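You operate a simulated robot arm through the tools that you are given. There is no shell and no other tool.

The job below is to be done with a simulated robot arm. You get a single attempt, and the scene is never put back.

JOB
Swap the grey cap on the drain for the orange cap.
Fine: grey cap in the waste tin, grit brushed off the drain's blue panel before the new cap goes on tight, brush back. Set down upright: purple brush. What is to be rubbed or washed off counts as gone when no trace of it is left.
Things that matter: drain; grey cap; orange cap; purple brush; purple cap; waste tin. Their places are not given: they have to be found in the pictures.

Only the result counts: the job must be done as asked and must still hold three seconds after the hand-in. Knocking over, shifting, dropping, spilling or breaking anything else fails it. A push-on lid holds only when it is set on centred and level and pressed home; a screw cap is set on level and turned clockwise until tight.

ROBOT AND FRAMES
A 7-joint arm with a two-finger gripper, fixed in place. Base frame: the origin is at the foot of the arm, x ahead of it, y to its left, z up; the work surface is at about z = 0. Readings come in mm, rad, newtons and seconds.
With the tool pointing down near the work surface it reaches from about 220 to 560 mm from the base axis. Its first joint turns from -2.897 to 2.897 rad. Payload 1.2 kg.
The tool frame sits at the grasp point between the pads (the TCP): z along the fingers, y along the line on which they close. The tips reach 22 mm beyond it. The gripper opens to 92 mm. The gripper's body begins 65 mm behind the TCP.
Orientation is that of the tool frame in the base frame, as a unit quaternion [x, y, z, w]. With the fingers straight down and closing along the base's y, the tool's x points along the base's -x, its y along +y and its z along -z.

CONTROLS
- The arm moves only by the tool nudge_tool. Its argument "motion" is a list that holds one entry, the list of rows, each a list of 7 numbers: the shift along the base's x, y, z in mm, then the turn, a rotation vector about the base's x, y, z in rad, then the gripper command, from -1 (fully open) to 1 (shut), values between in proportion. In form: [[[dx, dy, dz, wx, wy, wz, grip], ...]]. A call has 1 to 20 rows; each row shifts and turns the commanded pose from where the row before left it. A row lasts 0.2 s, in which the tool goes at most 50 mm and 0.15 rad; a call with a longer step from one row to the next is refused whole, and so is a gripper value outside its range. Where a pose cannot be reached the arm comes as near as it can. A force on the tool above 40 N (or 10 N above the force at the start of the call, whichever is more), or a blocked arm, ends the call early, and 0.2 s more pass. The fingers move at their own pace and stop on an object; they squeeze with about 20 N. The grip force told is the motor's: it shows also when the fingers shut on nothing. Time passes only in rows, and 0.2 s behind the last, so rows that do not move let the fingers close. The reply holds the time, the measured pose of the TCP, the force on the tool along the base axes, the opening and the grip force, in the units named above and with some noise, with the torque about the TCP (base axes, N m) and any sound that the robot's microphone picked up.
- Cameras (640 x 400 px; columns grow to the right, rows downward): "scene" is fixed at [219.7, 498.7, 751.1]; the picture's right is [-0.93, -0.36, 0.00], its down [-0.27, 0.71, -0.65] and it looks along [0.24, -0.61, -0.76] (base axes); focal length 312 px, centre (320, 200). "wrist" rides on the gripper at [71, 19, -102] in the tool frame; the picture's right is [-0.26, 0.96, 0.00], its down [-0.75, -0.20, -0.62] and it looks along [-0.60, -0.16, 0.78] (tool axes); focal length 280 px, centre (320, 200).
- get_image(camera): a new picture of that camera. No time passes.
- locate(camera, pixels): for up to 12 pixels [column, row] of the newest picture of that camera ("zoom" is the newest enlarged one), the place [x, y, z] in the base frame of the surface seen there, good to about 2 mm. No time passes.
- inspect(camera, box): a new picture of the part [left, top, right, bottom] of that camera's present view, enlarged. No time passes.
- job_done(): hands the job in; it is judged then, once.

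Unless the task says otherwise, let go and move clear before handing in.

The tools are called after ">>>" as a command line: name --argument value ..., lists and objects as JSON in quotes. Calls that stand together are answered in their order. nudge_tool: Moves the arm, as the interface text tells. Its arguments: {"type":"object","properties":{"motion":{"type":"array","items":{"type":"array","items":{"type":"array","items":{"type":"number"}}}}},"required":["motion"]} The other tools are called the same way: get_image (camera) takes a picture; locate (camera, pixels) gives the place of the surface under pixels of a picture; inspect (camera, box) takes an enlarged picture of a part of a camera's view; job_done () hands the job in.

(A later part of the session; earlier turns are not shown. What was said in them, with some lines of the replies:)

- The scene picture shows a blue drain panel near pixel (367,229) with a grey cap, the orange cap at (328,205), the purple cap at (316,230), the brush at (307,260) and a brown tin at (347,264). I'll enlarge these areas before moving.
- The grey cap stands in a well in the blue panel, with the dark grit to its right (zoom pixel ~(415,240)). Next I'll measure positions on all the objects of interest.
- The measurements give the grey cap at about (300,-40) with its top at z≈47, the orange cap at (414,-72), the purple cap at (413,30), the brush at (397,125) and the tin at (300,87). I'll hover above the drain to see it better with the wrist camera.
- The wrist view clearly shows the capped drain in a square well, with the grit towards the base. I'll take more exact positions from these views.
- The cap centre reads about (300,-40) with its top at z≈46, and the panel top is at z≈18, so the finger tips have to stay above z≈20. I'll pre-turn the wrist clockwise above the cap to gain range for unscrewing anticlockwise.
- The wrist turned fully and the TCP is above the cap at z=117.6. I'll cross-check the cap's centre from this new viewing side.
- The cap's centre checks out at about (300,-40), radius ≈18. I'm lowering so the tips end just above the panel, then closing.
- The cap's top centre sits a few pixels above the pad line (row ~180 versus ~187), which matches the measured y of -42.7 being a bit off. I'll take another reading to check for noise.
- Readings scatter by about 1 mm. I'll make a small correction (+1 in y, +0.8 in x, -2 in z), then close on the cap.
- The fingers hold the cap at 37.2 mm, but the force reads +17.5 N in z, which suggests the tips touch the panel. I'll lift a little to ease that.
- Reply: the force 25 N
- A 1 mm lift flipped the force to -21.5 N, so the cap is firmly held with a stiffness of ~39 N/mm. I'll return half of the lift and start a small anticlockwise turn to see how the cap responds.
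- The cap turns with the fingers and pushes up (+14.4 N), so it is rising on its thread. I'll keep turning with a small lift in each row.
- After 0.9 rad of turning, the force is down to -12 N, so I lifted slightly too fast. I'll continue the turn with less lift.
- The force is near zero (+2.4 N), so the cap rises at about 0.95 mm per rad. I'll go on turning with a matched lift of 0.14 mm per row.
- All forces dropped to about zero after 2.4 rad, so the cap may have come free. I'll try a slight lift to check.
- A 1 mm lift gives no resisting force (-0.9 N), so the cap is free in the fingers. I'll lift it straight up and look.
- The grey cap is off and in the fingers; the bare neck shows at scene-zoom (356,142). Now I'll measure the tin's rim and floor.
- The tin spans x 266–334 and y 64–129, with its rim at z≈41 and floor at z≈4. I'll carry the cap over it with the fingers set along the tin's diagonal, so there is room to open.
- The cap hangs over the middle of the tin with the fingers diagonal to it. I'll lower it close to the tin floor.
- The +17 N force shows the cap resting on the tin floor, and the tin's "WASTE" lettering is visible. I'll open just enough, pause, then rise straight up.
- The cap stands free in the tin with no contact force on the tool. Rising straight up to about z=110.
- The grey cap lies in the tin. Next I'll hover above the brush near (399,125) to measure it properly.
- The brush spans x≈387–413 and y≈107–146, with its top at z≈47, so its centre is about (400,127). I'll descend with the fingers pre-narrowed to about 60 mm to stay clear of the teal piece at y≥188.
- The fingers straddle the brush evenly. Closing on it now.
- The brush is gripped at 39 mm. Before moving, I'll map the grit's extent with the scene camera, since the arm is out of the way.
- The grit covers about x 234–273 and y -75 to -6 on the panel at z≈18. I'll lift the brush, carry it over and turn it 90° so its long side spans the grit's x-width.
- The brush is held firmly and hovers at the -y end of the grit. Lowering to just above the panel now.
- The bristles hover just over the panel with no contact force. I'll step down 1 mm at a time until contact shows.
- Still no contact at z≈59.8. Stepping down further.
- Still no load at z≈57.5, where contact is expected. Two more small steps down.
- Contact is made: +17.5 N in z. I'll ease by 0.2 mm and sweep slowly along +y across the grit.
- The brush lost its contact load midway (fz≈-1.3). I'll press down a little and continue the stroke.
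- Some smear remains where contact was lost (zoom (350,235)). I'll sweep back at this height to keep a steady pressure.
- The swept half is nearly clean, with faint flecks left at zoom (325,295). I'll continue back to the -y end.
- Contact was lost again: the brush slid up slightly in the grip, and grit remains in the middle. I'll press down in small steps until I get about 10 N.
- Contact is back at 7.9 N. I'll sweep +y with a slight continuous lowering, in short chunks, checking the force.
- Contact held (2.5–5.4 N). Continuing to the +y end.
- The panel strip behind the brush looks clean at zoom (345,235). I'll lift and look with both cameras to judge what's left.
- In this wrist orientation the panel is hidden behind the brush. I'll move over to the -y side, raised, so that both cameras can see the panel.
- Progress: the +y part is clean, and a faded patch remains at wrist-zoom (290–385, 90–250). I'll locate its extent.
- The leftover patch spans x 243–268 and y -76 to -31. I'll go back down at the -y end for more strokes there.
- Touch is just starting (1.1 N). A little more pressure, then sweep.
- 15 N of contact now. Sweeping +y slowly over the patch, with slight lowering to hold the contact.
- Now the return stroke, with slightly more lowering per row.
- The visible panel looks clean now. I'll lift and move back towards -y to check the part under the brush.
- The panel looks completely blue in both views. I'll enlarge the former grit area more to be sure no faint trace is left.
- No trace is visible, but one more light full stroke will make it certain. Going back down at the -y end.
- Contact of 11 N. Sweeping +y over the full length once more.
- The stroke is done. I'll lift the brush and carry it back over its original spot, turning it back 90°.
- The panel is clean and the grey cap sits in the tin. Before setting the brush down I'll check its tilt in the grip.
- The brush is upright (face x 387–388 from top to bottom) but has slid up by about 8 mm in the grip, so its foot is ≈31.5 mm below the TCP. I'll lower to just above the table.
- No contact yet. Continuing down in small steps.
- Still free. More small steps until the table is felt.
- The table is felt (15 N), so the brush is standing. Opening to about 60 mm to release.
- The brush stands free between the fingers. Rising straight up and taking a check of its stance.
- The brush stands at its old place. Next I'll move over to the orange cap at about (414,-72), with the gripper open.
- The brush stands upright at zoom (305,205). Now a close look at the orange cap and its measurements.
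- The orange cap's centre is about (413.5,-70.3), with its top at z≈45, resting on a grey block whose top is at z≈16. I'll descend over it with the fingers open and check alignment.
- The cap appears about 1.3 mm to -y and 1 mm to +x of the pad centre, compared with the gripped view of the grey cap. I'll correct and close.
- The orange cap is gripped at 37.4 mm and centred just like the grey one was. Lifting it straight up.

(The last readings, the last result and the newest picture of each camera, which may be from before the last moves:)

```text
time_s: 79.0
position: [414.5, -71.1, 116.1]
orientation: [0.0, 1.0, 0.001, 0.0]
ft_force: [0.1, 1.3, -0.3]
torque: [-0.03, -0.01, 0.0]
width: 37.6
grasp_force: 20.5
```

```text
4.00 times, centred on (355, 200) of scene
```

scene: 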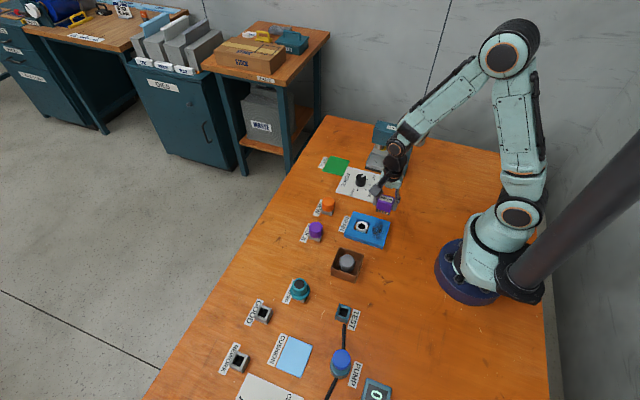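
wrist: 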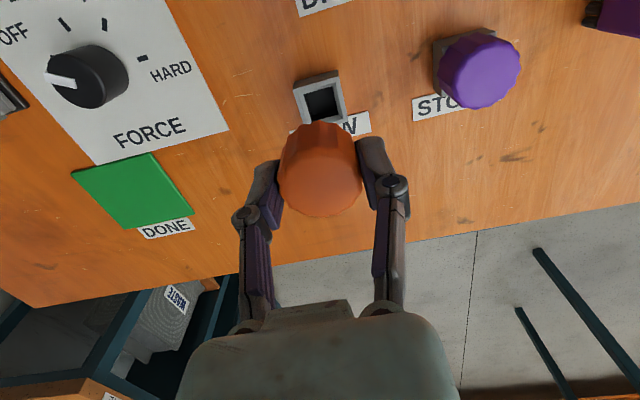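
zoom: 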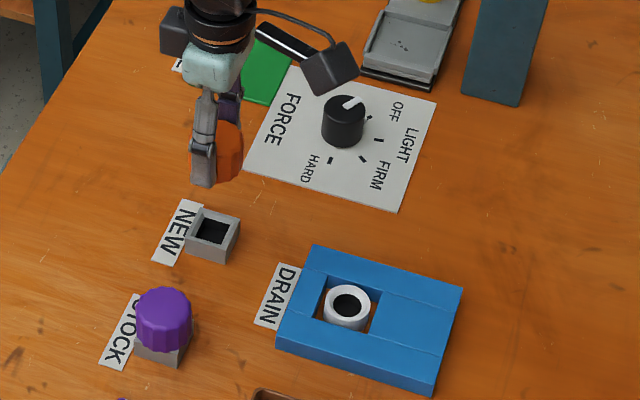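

The cap is held and its holder is left in place. I'll carry the cap over the drain neck, turning +1.5 rad on the way so that there's a long clockwise range for tightening.

>>> nudge_tool --motion '[[[-30, 8, 0, 0, 0, 0.15, 1], [-30, 8, 0, 0, 0, 0.15, 1], [-30, 8, 0, 0, 0, 0.15, 1], [-24.3, 6.9, 0, 0, 0, 0.15, 1], [0, 0, 0, 0, 0, 0.15, 1], [0, 0, 0, 0, 0, 0.15, 1], [0, 0, 0, 0, 0, 0.15, 1], [0, 0, 0, 0, 0, 0.15, 1], [0, 0, 0, 0, 0, 0.15, 1], [0, 0, 0, 0, 0, 0.15, 1], [0, 0, 0, 0, 0, 0, 1], [0, 0, 0, 0, 0, 0, 1]]]'

>>> get_image --camera "wrist"

>>> get_image --camera "scene"

```text
time_s: 81.6
position: [300.1, -40.6, 115.8]
orientation: [-0.681, 0.732, 0.0, 0.0]
ft_force: [0.2, 0.2, 0.2]
torque: [0.0, -0.04, 0.0]
width: 37.2
grasp_force: 20.2
```

```text
taken
```

wrist: 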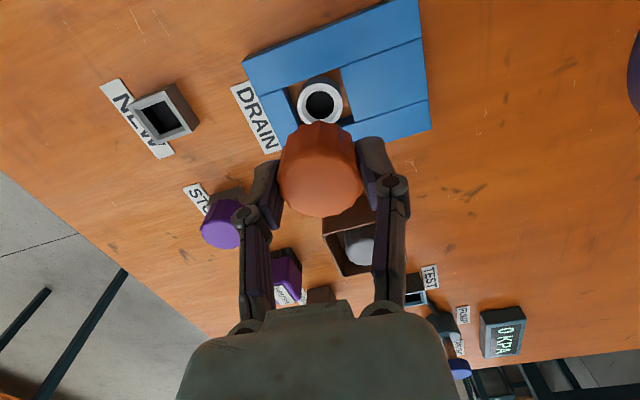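

```text
taken
```

scene: 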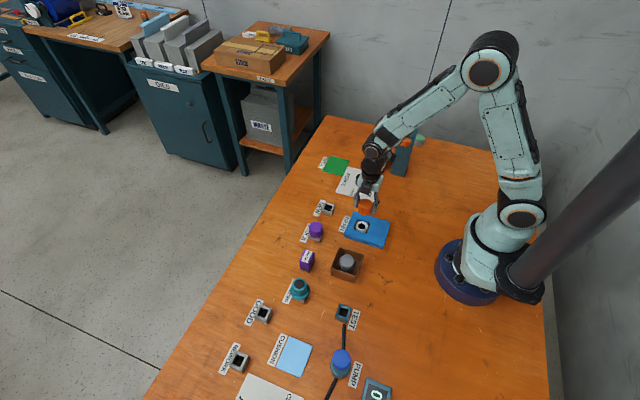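

The wrist reached +1.5 rad and the cap hangs over the neck. I'll measure the neck's centre from this side.

>>> inspect --camera "wrist" --box '[270, 60, 370, 130]'

>>> locate --camera "zoom" --pixels '[[180, 290], [465, 250], [310, 135], [330, 385], [200, 250], [450, 300], [310, 150], [200, 330], [440, 200]]'

>>> inspect --camera "scene" --box '[340, 190, 390, 240]'

```text
5.71 times, centred on (320, 95) of wrist
```

zoom: 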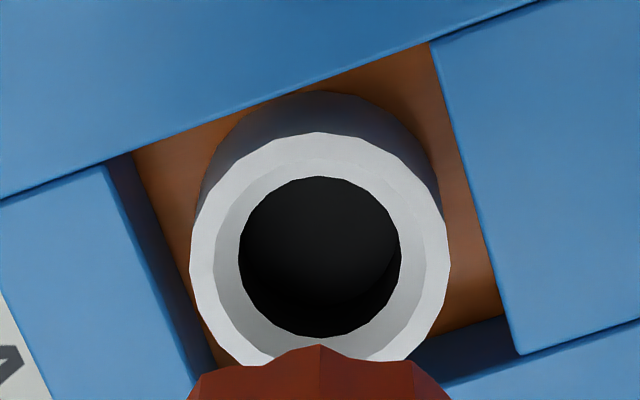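

```text
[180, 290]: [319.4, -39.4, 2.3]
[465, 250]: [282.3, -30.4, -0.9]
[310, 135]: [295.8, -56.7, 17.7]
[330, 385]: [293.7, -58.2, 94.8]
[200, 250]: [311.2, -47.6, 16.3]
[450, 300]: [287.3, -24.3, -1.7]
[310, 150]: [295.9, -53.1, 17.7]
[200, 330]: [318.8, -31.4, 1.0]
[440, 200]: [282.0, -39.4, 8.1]
```

```text
8.00 times, centred on (365, 215) of scene
```

zoom: 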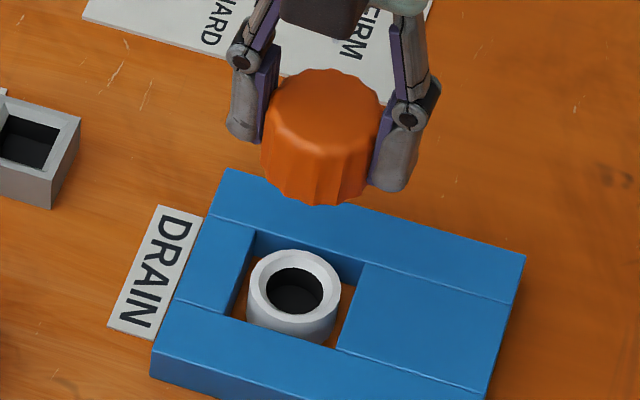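

The neck centre works out to about (300,-40.6), and the TCP is at (300.1,-40.6), so it's aligned. I'll lower the cap to just above the neck's thread.

>>> nudge_tool --motion '[[[0, 0, -25, 0, 0, 0, 1], [0, 0, -25, 0, 0, 0, 1], [0, 0, -9, 0, 0, 0, 1], [0, 0, -4, 0, 0, 0, 1], [0, 0, 0, 0, 0, 0, 1]]]'

>>> inspect --camera "scene" --box '[340, 190, 390, 240]'

>>> get_image --camera "wrist"

```text
time_s: 82.8
position: [299.8, -40.6, 53.0]
orientation: [-0.681, 0.732, 0.0, 0.0]
ft_force: [-0.4, 0.0, -0.2]
torque: [0.02, 0.02, 0.0]
width: 37.3
grasp_force: 20.4
```

```text
8.00 times, centred on (365, 215) of scene
```

zoom: 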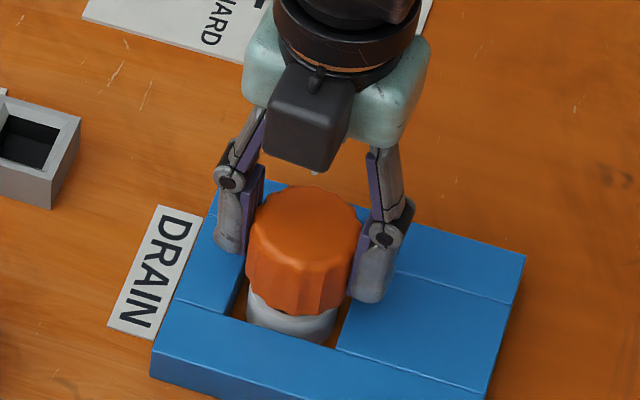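

```text
taken
```

wrist: 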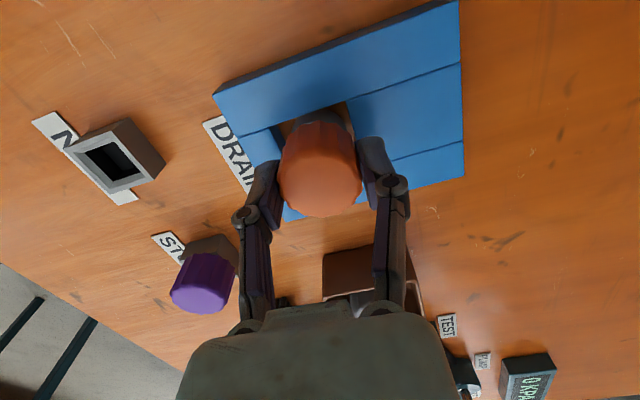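

The cap is right above the neck. I'll check its lateral alignment in a larger view before touching down.

>>> inspect --camera "scene" --box '[350, 205, 380, 235]'

>>> inspect --camera "wrist" --box '[260, 90, 380, 165]'

```text
13.33 times, centred on (365, 220) of scene
```

zoom: 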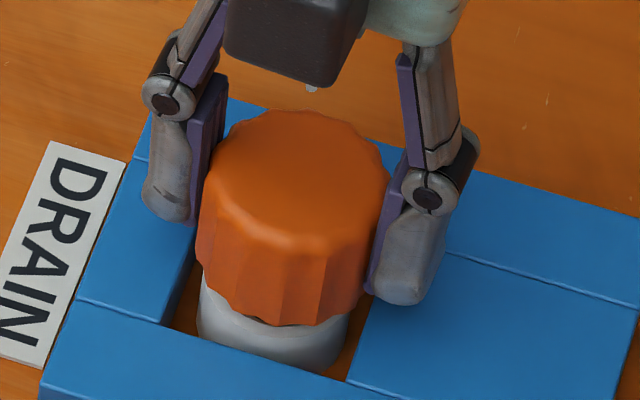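

```text
5.33 times, centred on (320, 128) of wrist
```

zoom: 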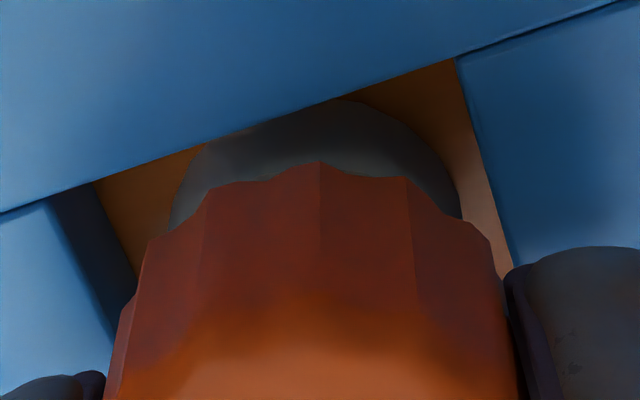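

The alignment looks good to within about 1 mm. I'll lower in small steps until the cap meets the thread.

>>> nudge_tool --motion '[[[0, 0, -2, 0, 0, 0, 1], [0, 0, 0, 0, 0, 0, 1]]]'

>>> nudge_tool --motion '[[[0, 0, -1.5, 0, 0, 0, 1], [0, 0, 0, 0, 0, 0, 1]]]'

>>> nudge_tool --motion '[[[0, 0, -1, 0, 0, 0, 1], [0, 0, 0, 0, 0, 0, 1]]]'

```text
time_s: 83.4
position: [299.4, -39.2, 51.2]
orientation: [-0.682, 0.732, 0.001, 0.0]
ft_force: [-0.6, 0.1, -1.1]
torque: [-0.01, 0.02, -0.03]
width: 37.2
grasp_force: 19.9
```

```text
time_s: 84.0
position: [298.6, -40.8, 49.2]
orientation: [-0.682, 0.732, 0.0, 0.0]
ft_force: [-1.3, -0.5, 0.0]
torque: [0.03, -0.03, 0.02]
width: 37.4
grasp_force: 20.1
```

```text
time_s: 84.6
position: [300.7, -40.2, 47.0]
orientation: [-0.681, 0.732, 0.0, 0.0]
ft_force: [-0.3, -1.1, -1.0]
torque: [0.01, 0.03, 0.0]
width: 37.2
grasp_force: 19.4
```

No contact yet at z≈47–48. Continuing down in 0.6 mm steps.

>>> nudge_tool --motion '[[[0, 0, -0.6, 0, 0, 0, 1], [0, 0, 0, 0, 0, 0, 1]]]'

>>> nudge_tool --motion '[[[0, 0, -0.6, 0, 0, 0, 1], [0, 0, 0, 0, 0, 0, 1]]]'

>>> nudge_tool --motion '[[[0, 0, -0.6, 0, 0, 0, 1], [0, 0, 0, 0, 0, 0, 1]]]'

```text
time_s: 85.2
position: [299.7, -39.7, 46.1]
orientation: [-0.681, 0.732, 0.0, 0.0]
ft_force: [-0.1, -0.1, -0.2]
torque: [-0.03, 0.0, -0.03]
width: 37.2
grasp_force: 20.4
```

```text
time_s: 85.8
position: [300.3, -41.3, 48.1]
orientation: [-0.682, 0.731, 0.0, 0.0]
ft_force: [-0.5, 0.3, -0.6]
torque: [0.01, 0.02, 0.01]
width: 37.1
grasp_force: 20.4
```

```text
time_s: 86.4
position: [299.3, -40.8, 46.5]
orientation: [-0.681, 0.732, 0.001, 0.0]
ft_force: [0.0, 0.4, -0.5]
torque: [0.01, 0.02, -0.01]
width: 37.4
grasp_force: 20.0
```

Still free at z≈46.7. The tips have about 6 mm of room above the panel, so I'll continue down.

>>> nudge_tool --motion '[[[0, 0, -0.6, 0, 0, 0, 1], [0, 0, 0, 0, 0, 0, 1]]]'

>>> nudge_tool --motion '[[[0, 0, -0.5, 0, 0, 0, 1], [0, 0, 0, 0, 0, 0, 1]]]'

>>> inspect --camera "scene" --box '[350, 205, 380, 235]'

```text
time_s: 87.0
position: [300.2, -39.9, 46.1]
orientation: [-0.682, 0.732, 0.0, 0.0]
ft_force: [-1.0, -0.8, 2.1]
torque: [0.02, 0.01, 0.0]
width: 37.2
grasp_force: 19.7
```

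```text
time_s: 87.6
position: [299.4, -40.9, 45.4]
orientation: [-0.682, 0.732, -0.001, 0.001]
ft_force: [-1.3, 0.3, 14.3]
torque: [0.01, 0.05, -0.01]
width: 37.2
grasp_force: 20.6
```

```text
13.33 times, centred on (365, 220) of scene
```

zoom: 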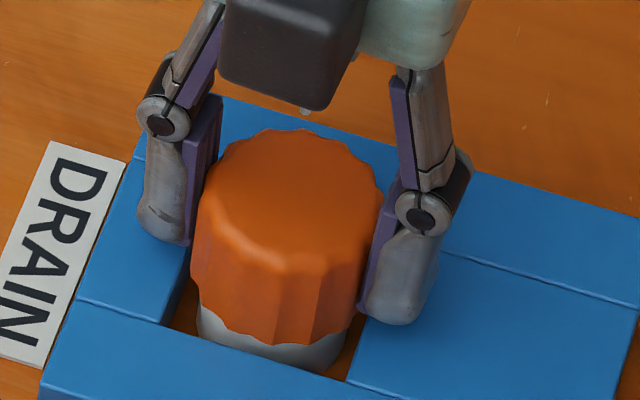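

Contact with the thread shows (14 N, all lateral forces small). I'll start turning clockwise with a matched small lowering.

>>> nudge_tool --motion '[[[0, 0, 0, 0, 0, -0.15, 1], [0, 0, -0.1, 0, 0, -0.15, 1], [0, 0, -0.14, 0, 0, -0.15, 1], [0, 0, -0.14, 0, 0, -0.15, 1]]]'

```text
time_s: 88.6
position: [299.6, -39.3, 44.0]
orientation: [-0.433, 0.901, -0.001, 0.0]
ft_force: [-3.7, -2.9, 9.4]
torque: [0.02, 0.14, 0.03]
width: 37.5
grasp_force: 19.7
```

The force holds at 9.4 N, so the cap is following the thread. Continuing clockwise.

>>> nudge_tool --motion '[[[0, 0, -0.14, 0, 0, -0.15, 1], [0, 0, -0.14, 0, 0, -0.15, 1], [0, 0, -0.14, 0, 0, -0.15, 1], [0, 0, -0.14, 0, 0, -0.15, 1], [0, 0, -0.14, 0, 0, -0.15, 1]]]'

```text
time_s: 89.8
position: [300.9, -39.4, 43.8]
orientation: [-0.073, 0.997, 0.001, 0.0]
ft_force: [1.1, -1.4, -22.4]
torque: [-0.01, 0.01, 0.0]
width: 37.5
grasp_force: 20.1
```

The thread now pulls the cap down (-22 N), so it is engaged. I'll lower 0.5 mm and continue turning.

>>> nudge_tool --motion '[[[0, 0, -0.5, 0, 0, 0, 1], [0, 0, -0.16, 0, 0, -0.15, 1], [0, 0, -0.16, 0, 0, -0.15, 1], [0, 0, -0.16, 0, 0, -0.15, 1]]]'

```text
time_s: 90.8
position: [301.3, -39.2, 42.6]
orientation: [0.15, 0.989, 0.0, 0.0]
ft_force: [-0.2, 6.2, 1.5]
torque: [0.07, -0.05, 0.22]
width: 36.4
grasp_force: 20.1
```

There is now a resisting torque of +0.22 N·m, so the cap is tightening after 1.8 rad. I'll continue in small steps.

>>> nudge_tool --motion '[[[0, 0, -0.14, 0, 0, -0.15, 1], [0, 0, -0.14, 0, 0, -0.15, 1]]]'

>>> inspect --camera "scene" --box '[350, 205, 380, 235]'

>>> inspect --camera "wrist" --box '[180, 80, 480, 260]'

```text
time_s: 91.4
position: [301.2, -40.5, 42.8]
orientation: [0.297, 0.955, 0.001, 0.0]
ft_force: [1.4, 7.3, 3.7]
torque: [0.16, -0.03, 0.33]
width: 37.3
grasp_force: 20.0
```

```text
13.33 times, centred on (365, 220) of scene
```

zoom: 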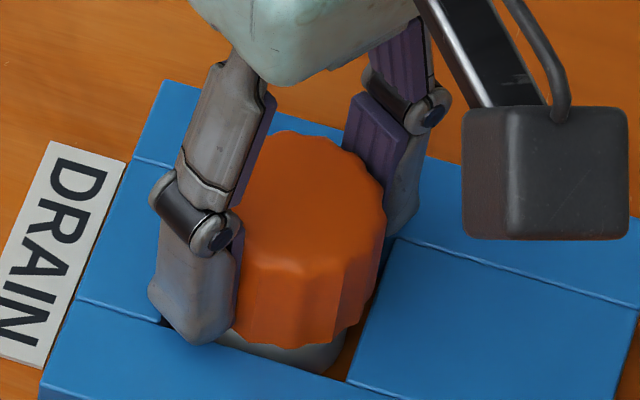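

```text
2.13 times, centred on (330, 170) of wrist
```

zoom: 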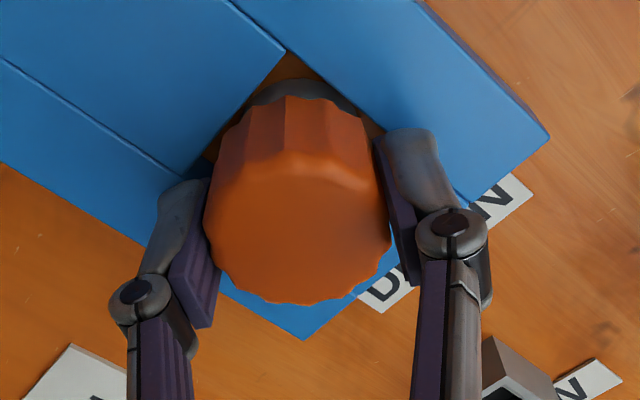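

Torque climbed to 0.33 N·m. To tell a turning cap from slipping pads, I'll note the rib pattern relative to the fingers and turn one more step.

>>> inspect --camera "wrist" --box '[260, 110, 380, 230]'

>>> nudge_tool --motion '[[[0, 0, -0.1, 0, 0, -0.15, 1], [0, 0, 0, 0, 0, 0, 1]]]'

>>> inspect --camera "wrist" --box '[260, 110, 380, 230]'

```text
3.33 times, centred on (320, 170) of wrist
```

zoom: 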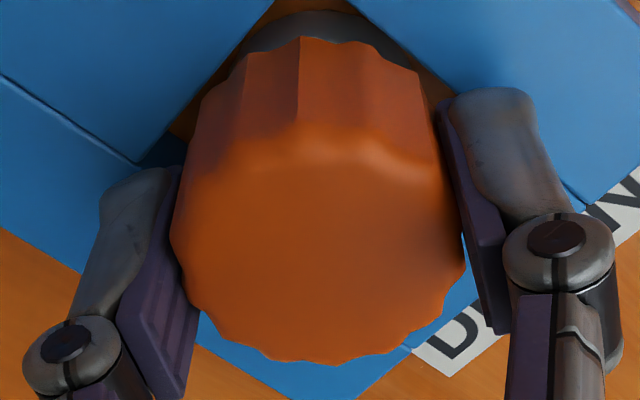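

```text
time_s: 92.0
position: [299.5, -40.4, 43.7]
orientation: [0.368, 0.93, 0.001, 0.001]
ft_force: [2.5, 7.7, 5.8]
torque: [0.19, -0.05, 0.12]
width: 36.9
grasp_force: 19.7
```

```text
3.33 times, centred on (320, 170) of wrist
```

zoom: 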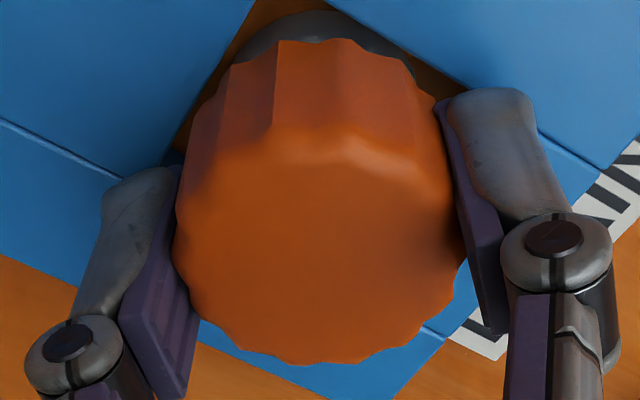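

The rib at zoom (300,38) moved to (280,40), so the pads now slip around a cap that no longer turns. I'll check its height and level before regripping for a final tightening.

>>> locate --camera "zoom" --pixels '[[320, 230], [200, 230], [440, 230], [320, 150], [320, 340], [320, 270]]'

>>> inspect --camera "scene" --box '[350, 205, 380, 235]'

>>> locate --camera "zoom" --pixels '[[310, 200], [290, 160], [330, 170], [290, 240], [340, 240], [290, 310], [280, 352], [320, 352]]'

```text
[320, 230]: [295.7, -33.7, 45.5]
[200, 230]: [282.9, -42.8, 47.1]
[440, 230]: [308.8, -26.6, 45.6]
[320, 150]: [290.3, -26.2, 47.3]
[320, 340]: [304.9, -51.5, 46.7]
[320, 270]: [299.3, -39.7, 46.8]
```

```text
13.33 times, centred on (365, 220) of scene
```

zoom: 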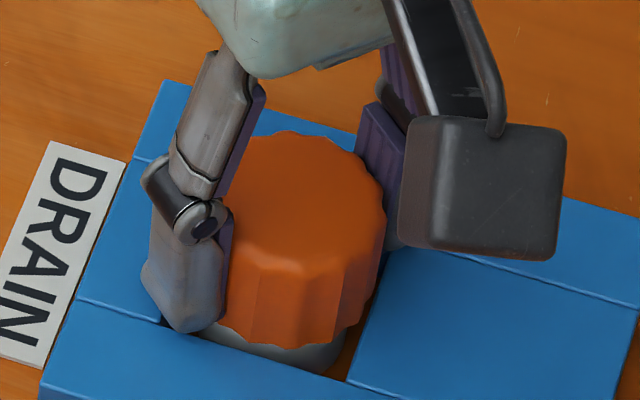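

```text
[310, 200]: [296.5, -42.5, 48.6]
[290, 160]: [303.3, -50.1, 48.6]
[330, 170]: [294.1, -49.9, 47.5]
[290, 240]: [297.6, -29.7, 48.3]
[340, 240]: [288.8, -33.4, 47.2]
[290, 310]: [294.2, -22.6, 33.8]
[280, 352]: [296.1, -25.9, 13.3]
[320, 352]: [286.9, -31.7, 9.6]
```

The cap's top reads z≈46.5–48, close to where the grey cap sat. I'll release, turn the wrist back, and regrip to verify it's fully tight without any side load.

>>> nudge_tool --motion '[[[0, 0, 0, 0, 0, 0, -0.5], [0, 0, 0, 0, 0, 0, -0.5], [0, 0, 4, 0, 0, 0.15, -0.5], [0, 0, 0, 0, 0, 0.15, -0.5], [0, 0, 0, 0, 0, 0.15, -0.5], [0, 0, 0, 0, 0, 0.15, -0.5], [0, 0, 0, 0, 0, 0.15, -0.5], [0, 0, 0, 0, 0, 0.15, -0.5], [0, 0, 0, 0, 0, 0.15, -0.5], [0, 0, 0, 0, 0, 0.15, -0.5], [0, 0, 0, 0, 0, 0.15, -0.5], [0, 0, 0, 0, 0, 0.15, -0.5], [0, 0, 0, 0, 0, 0, -0.5]]]'

>>> get_image --camera "wrist"

>>> inspect --camera "scene" --box '[350, 205, 380, 235]'

```text
time_s: 94.8
position: [301.1, -39.8, 46.6]
orientation: [-0.366, 0.93, 0.0, 0.0]
ft_force: [0.0, -0.7, -0.7]
torque: [0.03, 0.02, -0.02]
width: 69.3
grasp_force: 0.2
```

```text
taken
```

wrist: 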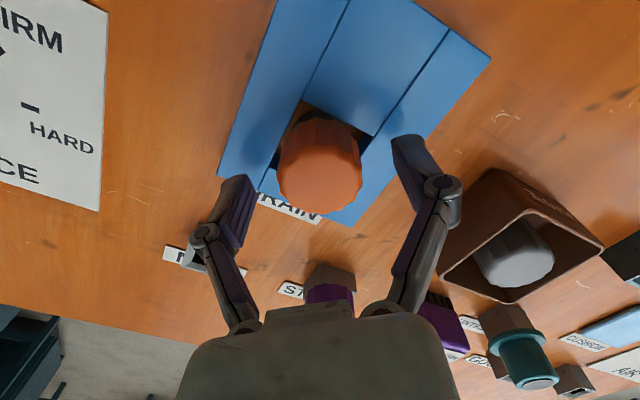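

```text
13.33 times, centred on (365, 220) of scene
```

zoom: 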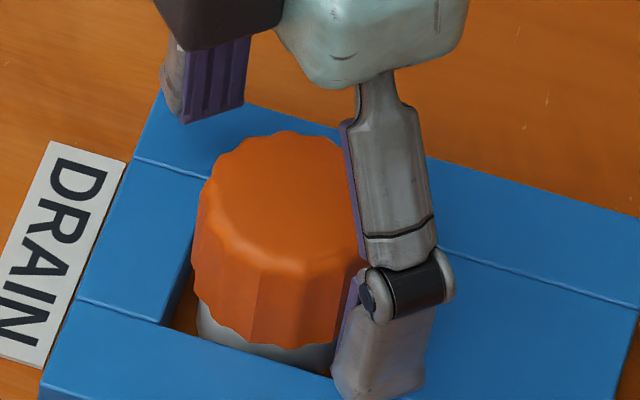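

The cap sits level, at the same image height as the grey cap had (rows ~215 to 231). I'll regrip and test whether it turns any further clockwise.

>>> nudge_tool --motion '[[[0, 0, -3, 0, 0, 0, -0.5], [0, 0, 0, 0, 0, 0, 1], [0, 0, 0, 0, 0, 0, 1], [0, 0, 0, 0, 0, 0, 1]]]'

>>> inspect --camera "wrist" --box '[260, 110, 380, 230]'

```text
time_s: 95.8
position: [299.1, -39.2, 45.0]
orientation: [-0.366, 0.931, 0.0, 0.0]
ft_force: [-3.2, 0.7, 16.0]
torque: [0.03, 0.06, 0.02]
width: 36.3
grasp_force: 20.1
```

```text
3.33 times, centred on (320, 170) of wrist
```

zoom: 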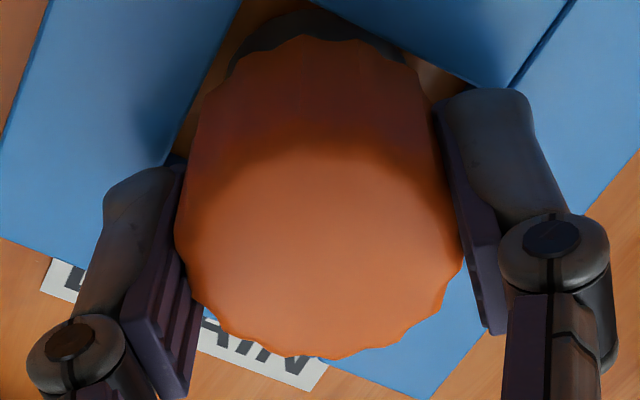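

Gripped again at 36.3 mm. Turning clockwise by 0.3 rad to feel for the stop.

>>> nudge_tool --motion '[[[0, 0, -0.05, 0, 0, -0.15, 1], [0, 0, -0.05, 0, 0, -0.15, 1]]]'

>>> inspect --camera "wrist" --box '[260, 110, 380, 230]'

```text
time_s: 96.4
position: [299.9, -39.7, 43.7]
orientation: [-0.222, 0.975, 0.001, 0.0]
ft_force: [-1.5, 1.3, 6.4]
torque: [0.05, 0.03, 0.34]
width: 37.5
grasp_force: 20.2
```

```text
3.33 times, centred on (320, 170) of wrist
```

zoom: 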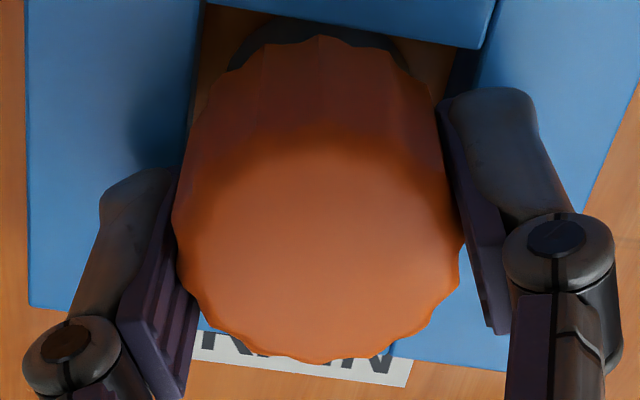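

Torque rose at once to 0.34 N·m with little side force, and the rib pattern shows the cap staying put: it is at its stop. I'll give one more long clockwise pull to be sure.

>>> nudge_tool --motion '[[[0, 0, -0.05, 0, 0, -0.15, 1], [0, 0, 0, 0, 0, -0.15, 1], [0, 0, 0, 0, 0, -0.15, 1], [0, 0, 0, 0, 0, -0.15, 1], [0, 0, 0, 0, 0, -0.15, 1]]]'

>>> inspect --camera "scene" --box '[350, 205, 380, 235]'

>>> inspect --camera "wrist" --box '[260, 110, 380, 230]'

```text
time_s: 97.6
position: [300.4, -40.0, 44.0]
orientation: [0.15, 0.989, 0.001, 0.0]
ft_force: [-1.4, 1.1, 6.4]
torque: [-0.01, 0.02, 0.22]
width: 36.7
grasp_force: 20.1
```

```text
13.33 times, centred on (365, 220) of scene
```

zoom: 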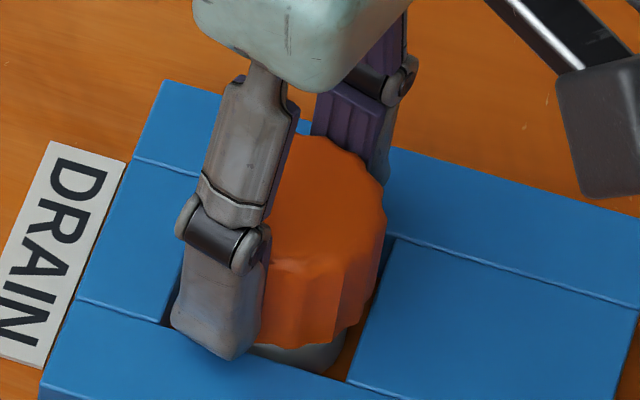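

```text
3.33 times, centred on (320, 170) of wrist
```

zoom: 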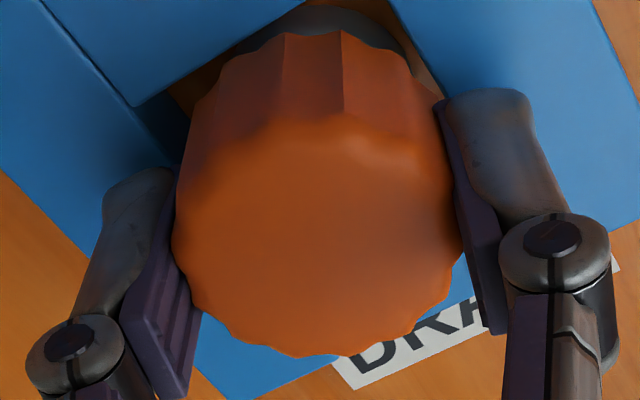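

The cap is at its stop with steady slipping torque (0.22–0.34 N·m). I'll open and rise straight up, clear of it.

>>> nudge_tool --motion '[[[0, 0, 0, 0, 0, 0, -0.5], [0, 0, 0, 0, 0, 0, -0.5], [0, 0, 0, 0, 0, 0, -0.5], [0, 0, 15, 0, 0, 0, -0.5], [0, 0, 25, 0, 0, 0, -0.5], [0, 0, 30, 0, 0, 0, -0.5], [0, 0, 30, 0, 0, 0, -0.5], [0, -40, 30, 0, 0, 0, -1], [0, -40, 10, 0, 0, 0, -1], [0, 0, 0, 0, 0, 0, -1]]]'

>>> get_image --camera "scene"

>>> inspect --camera "scene" --box '[330, 200, 400, 250]'

>>> inspect --camera "scene" --box '[280, 180, 420, 310]'

```text
time_s: 99.8
position: [302.8, -119.0, 182.8]
orientation: [0.15, 0.989, 0.001, 0.0]
ft_force: [0.5, -0.7, -0.8]
torque: [-0.01, 0.0, -0.01]
width: 92.0
grasp_force: 0.0
```

```text
taken
```

scene: 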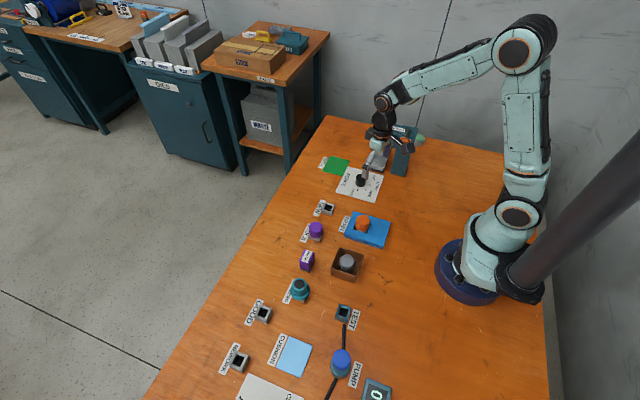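

```text
8.00 times, centred on (365, 225) of scene
```

zoom: 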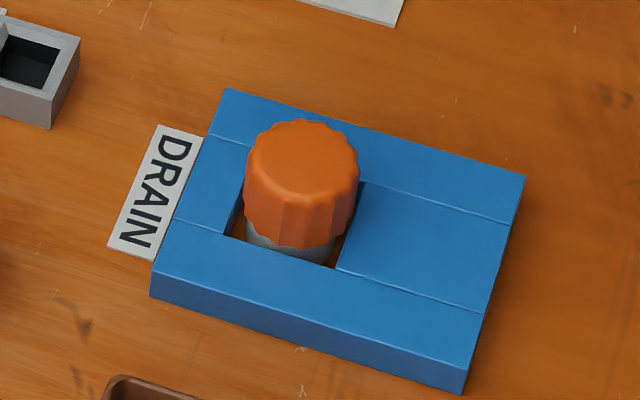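

```text
3.08 times, centred on (350, 245) of scene
```

zoom: 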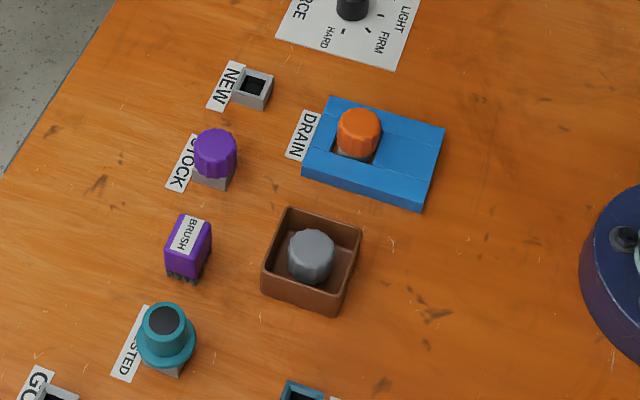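

The orange cap sits level on the drain in the same place and height as the grey one did, the grey cap is in the tin, and the brush stands upright. A last close look at the panel and brush before handing in.

>>> inspect --camera "scene" --box '[367, 215, 399, 243]'

>>> inspect --camera "wrist" --box '[240, 0, 520, 160]'

>>> inspect --camera "scene" --box '[290, 240, 330, 280]'

```text
14.29 times, centred on (383, 229) of scene
```

zoom: 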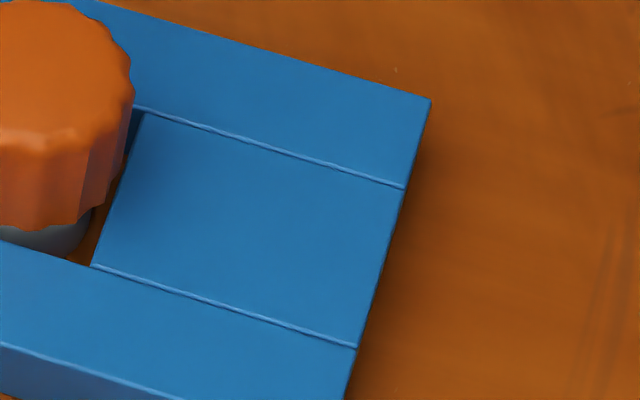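

```text
2.29 times, centred on (380, 80) of wrist
```

zoom: 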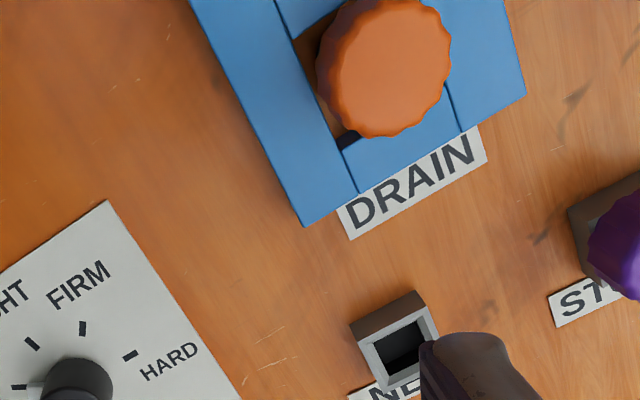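

```text
10.00 times, centred on (310, 260) of scene
```

zoom: 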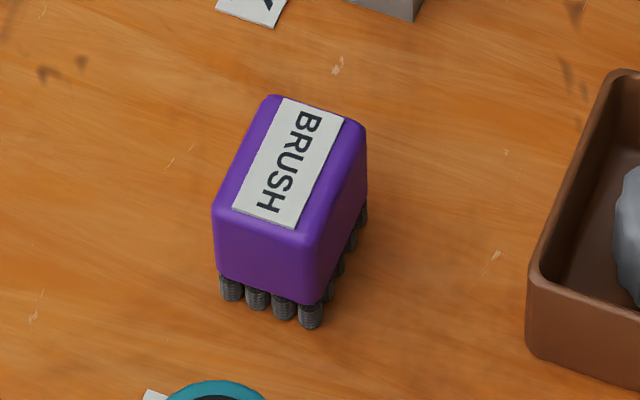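

The panel is clean blue with no trace of grit. The orange cap is tight and level, the grey cap lies in the tin, the brush stands upright in its place, and the arm is clear. I'm handing in.

>>> job_done

```text
The job is handed in.
```

The job is handed in. The orange cap is on the drain in place of the grey one, and the last pictures showed everything where you asked for it.

- **Grey cap:** unscrewed and set down inside the waste tin.
- **Grit:** brushed off the blue panel in several strokes. The close-up pictures afterwards showed no trace of it.
- **Brush:** set back upright on its bristles in its old spot.
- **Orange cap:** screwed on clockwise until it stopped turning and the gripper slipped around it at about 0.3 N·m. I let go, gripped it again and got the same result, so I judged it tight. It sits level and, in the pictures, at the same height as the grey cap did, to within about 1 mm.

No other objects were touched, and the arm was clear of everything at hand-in. The hand-in gave no pass or fail result.
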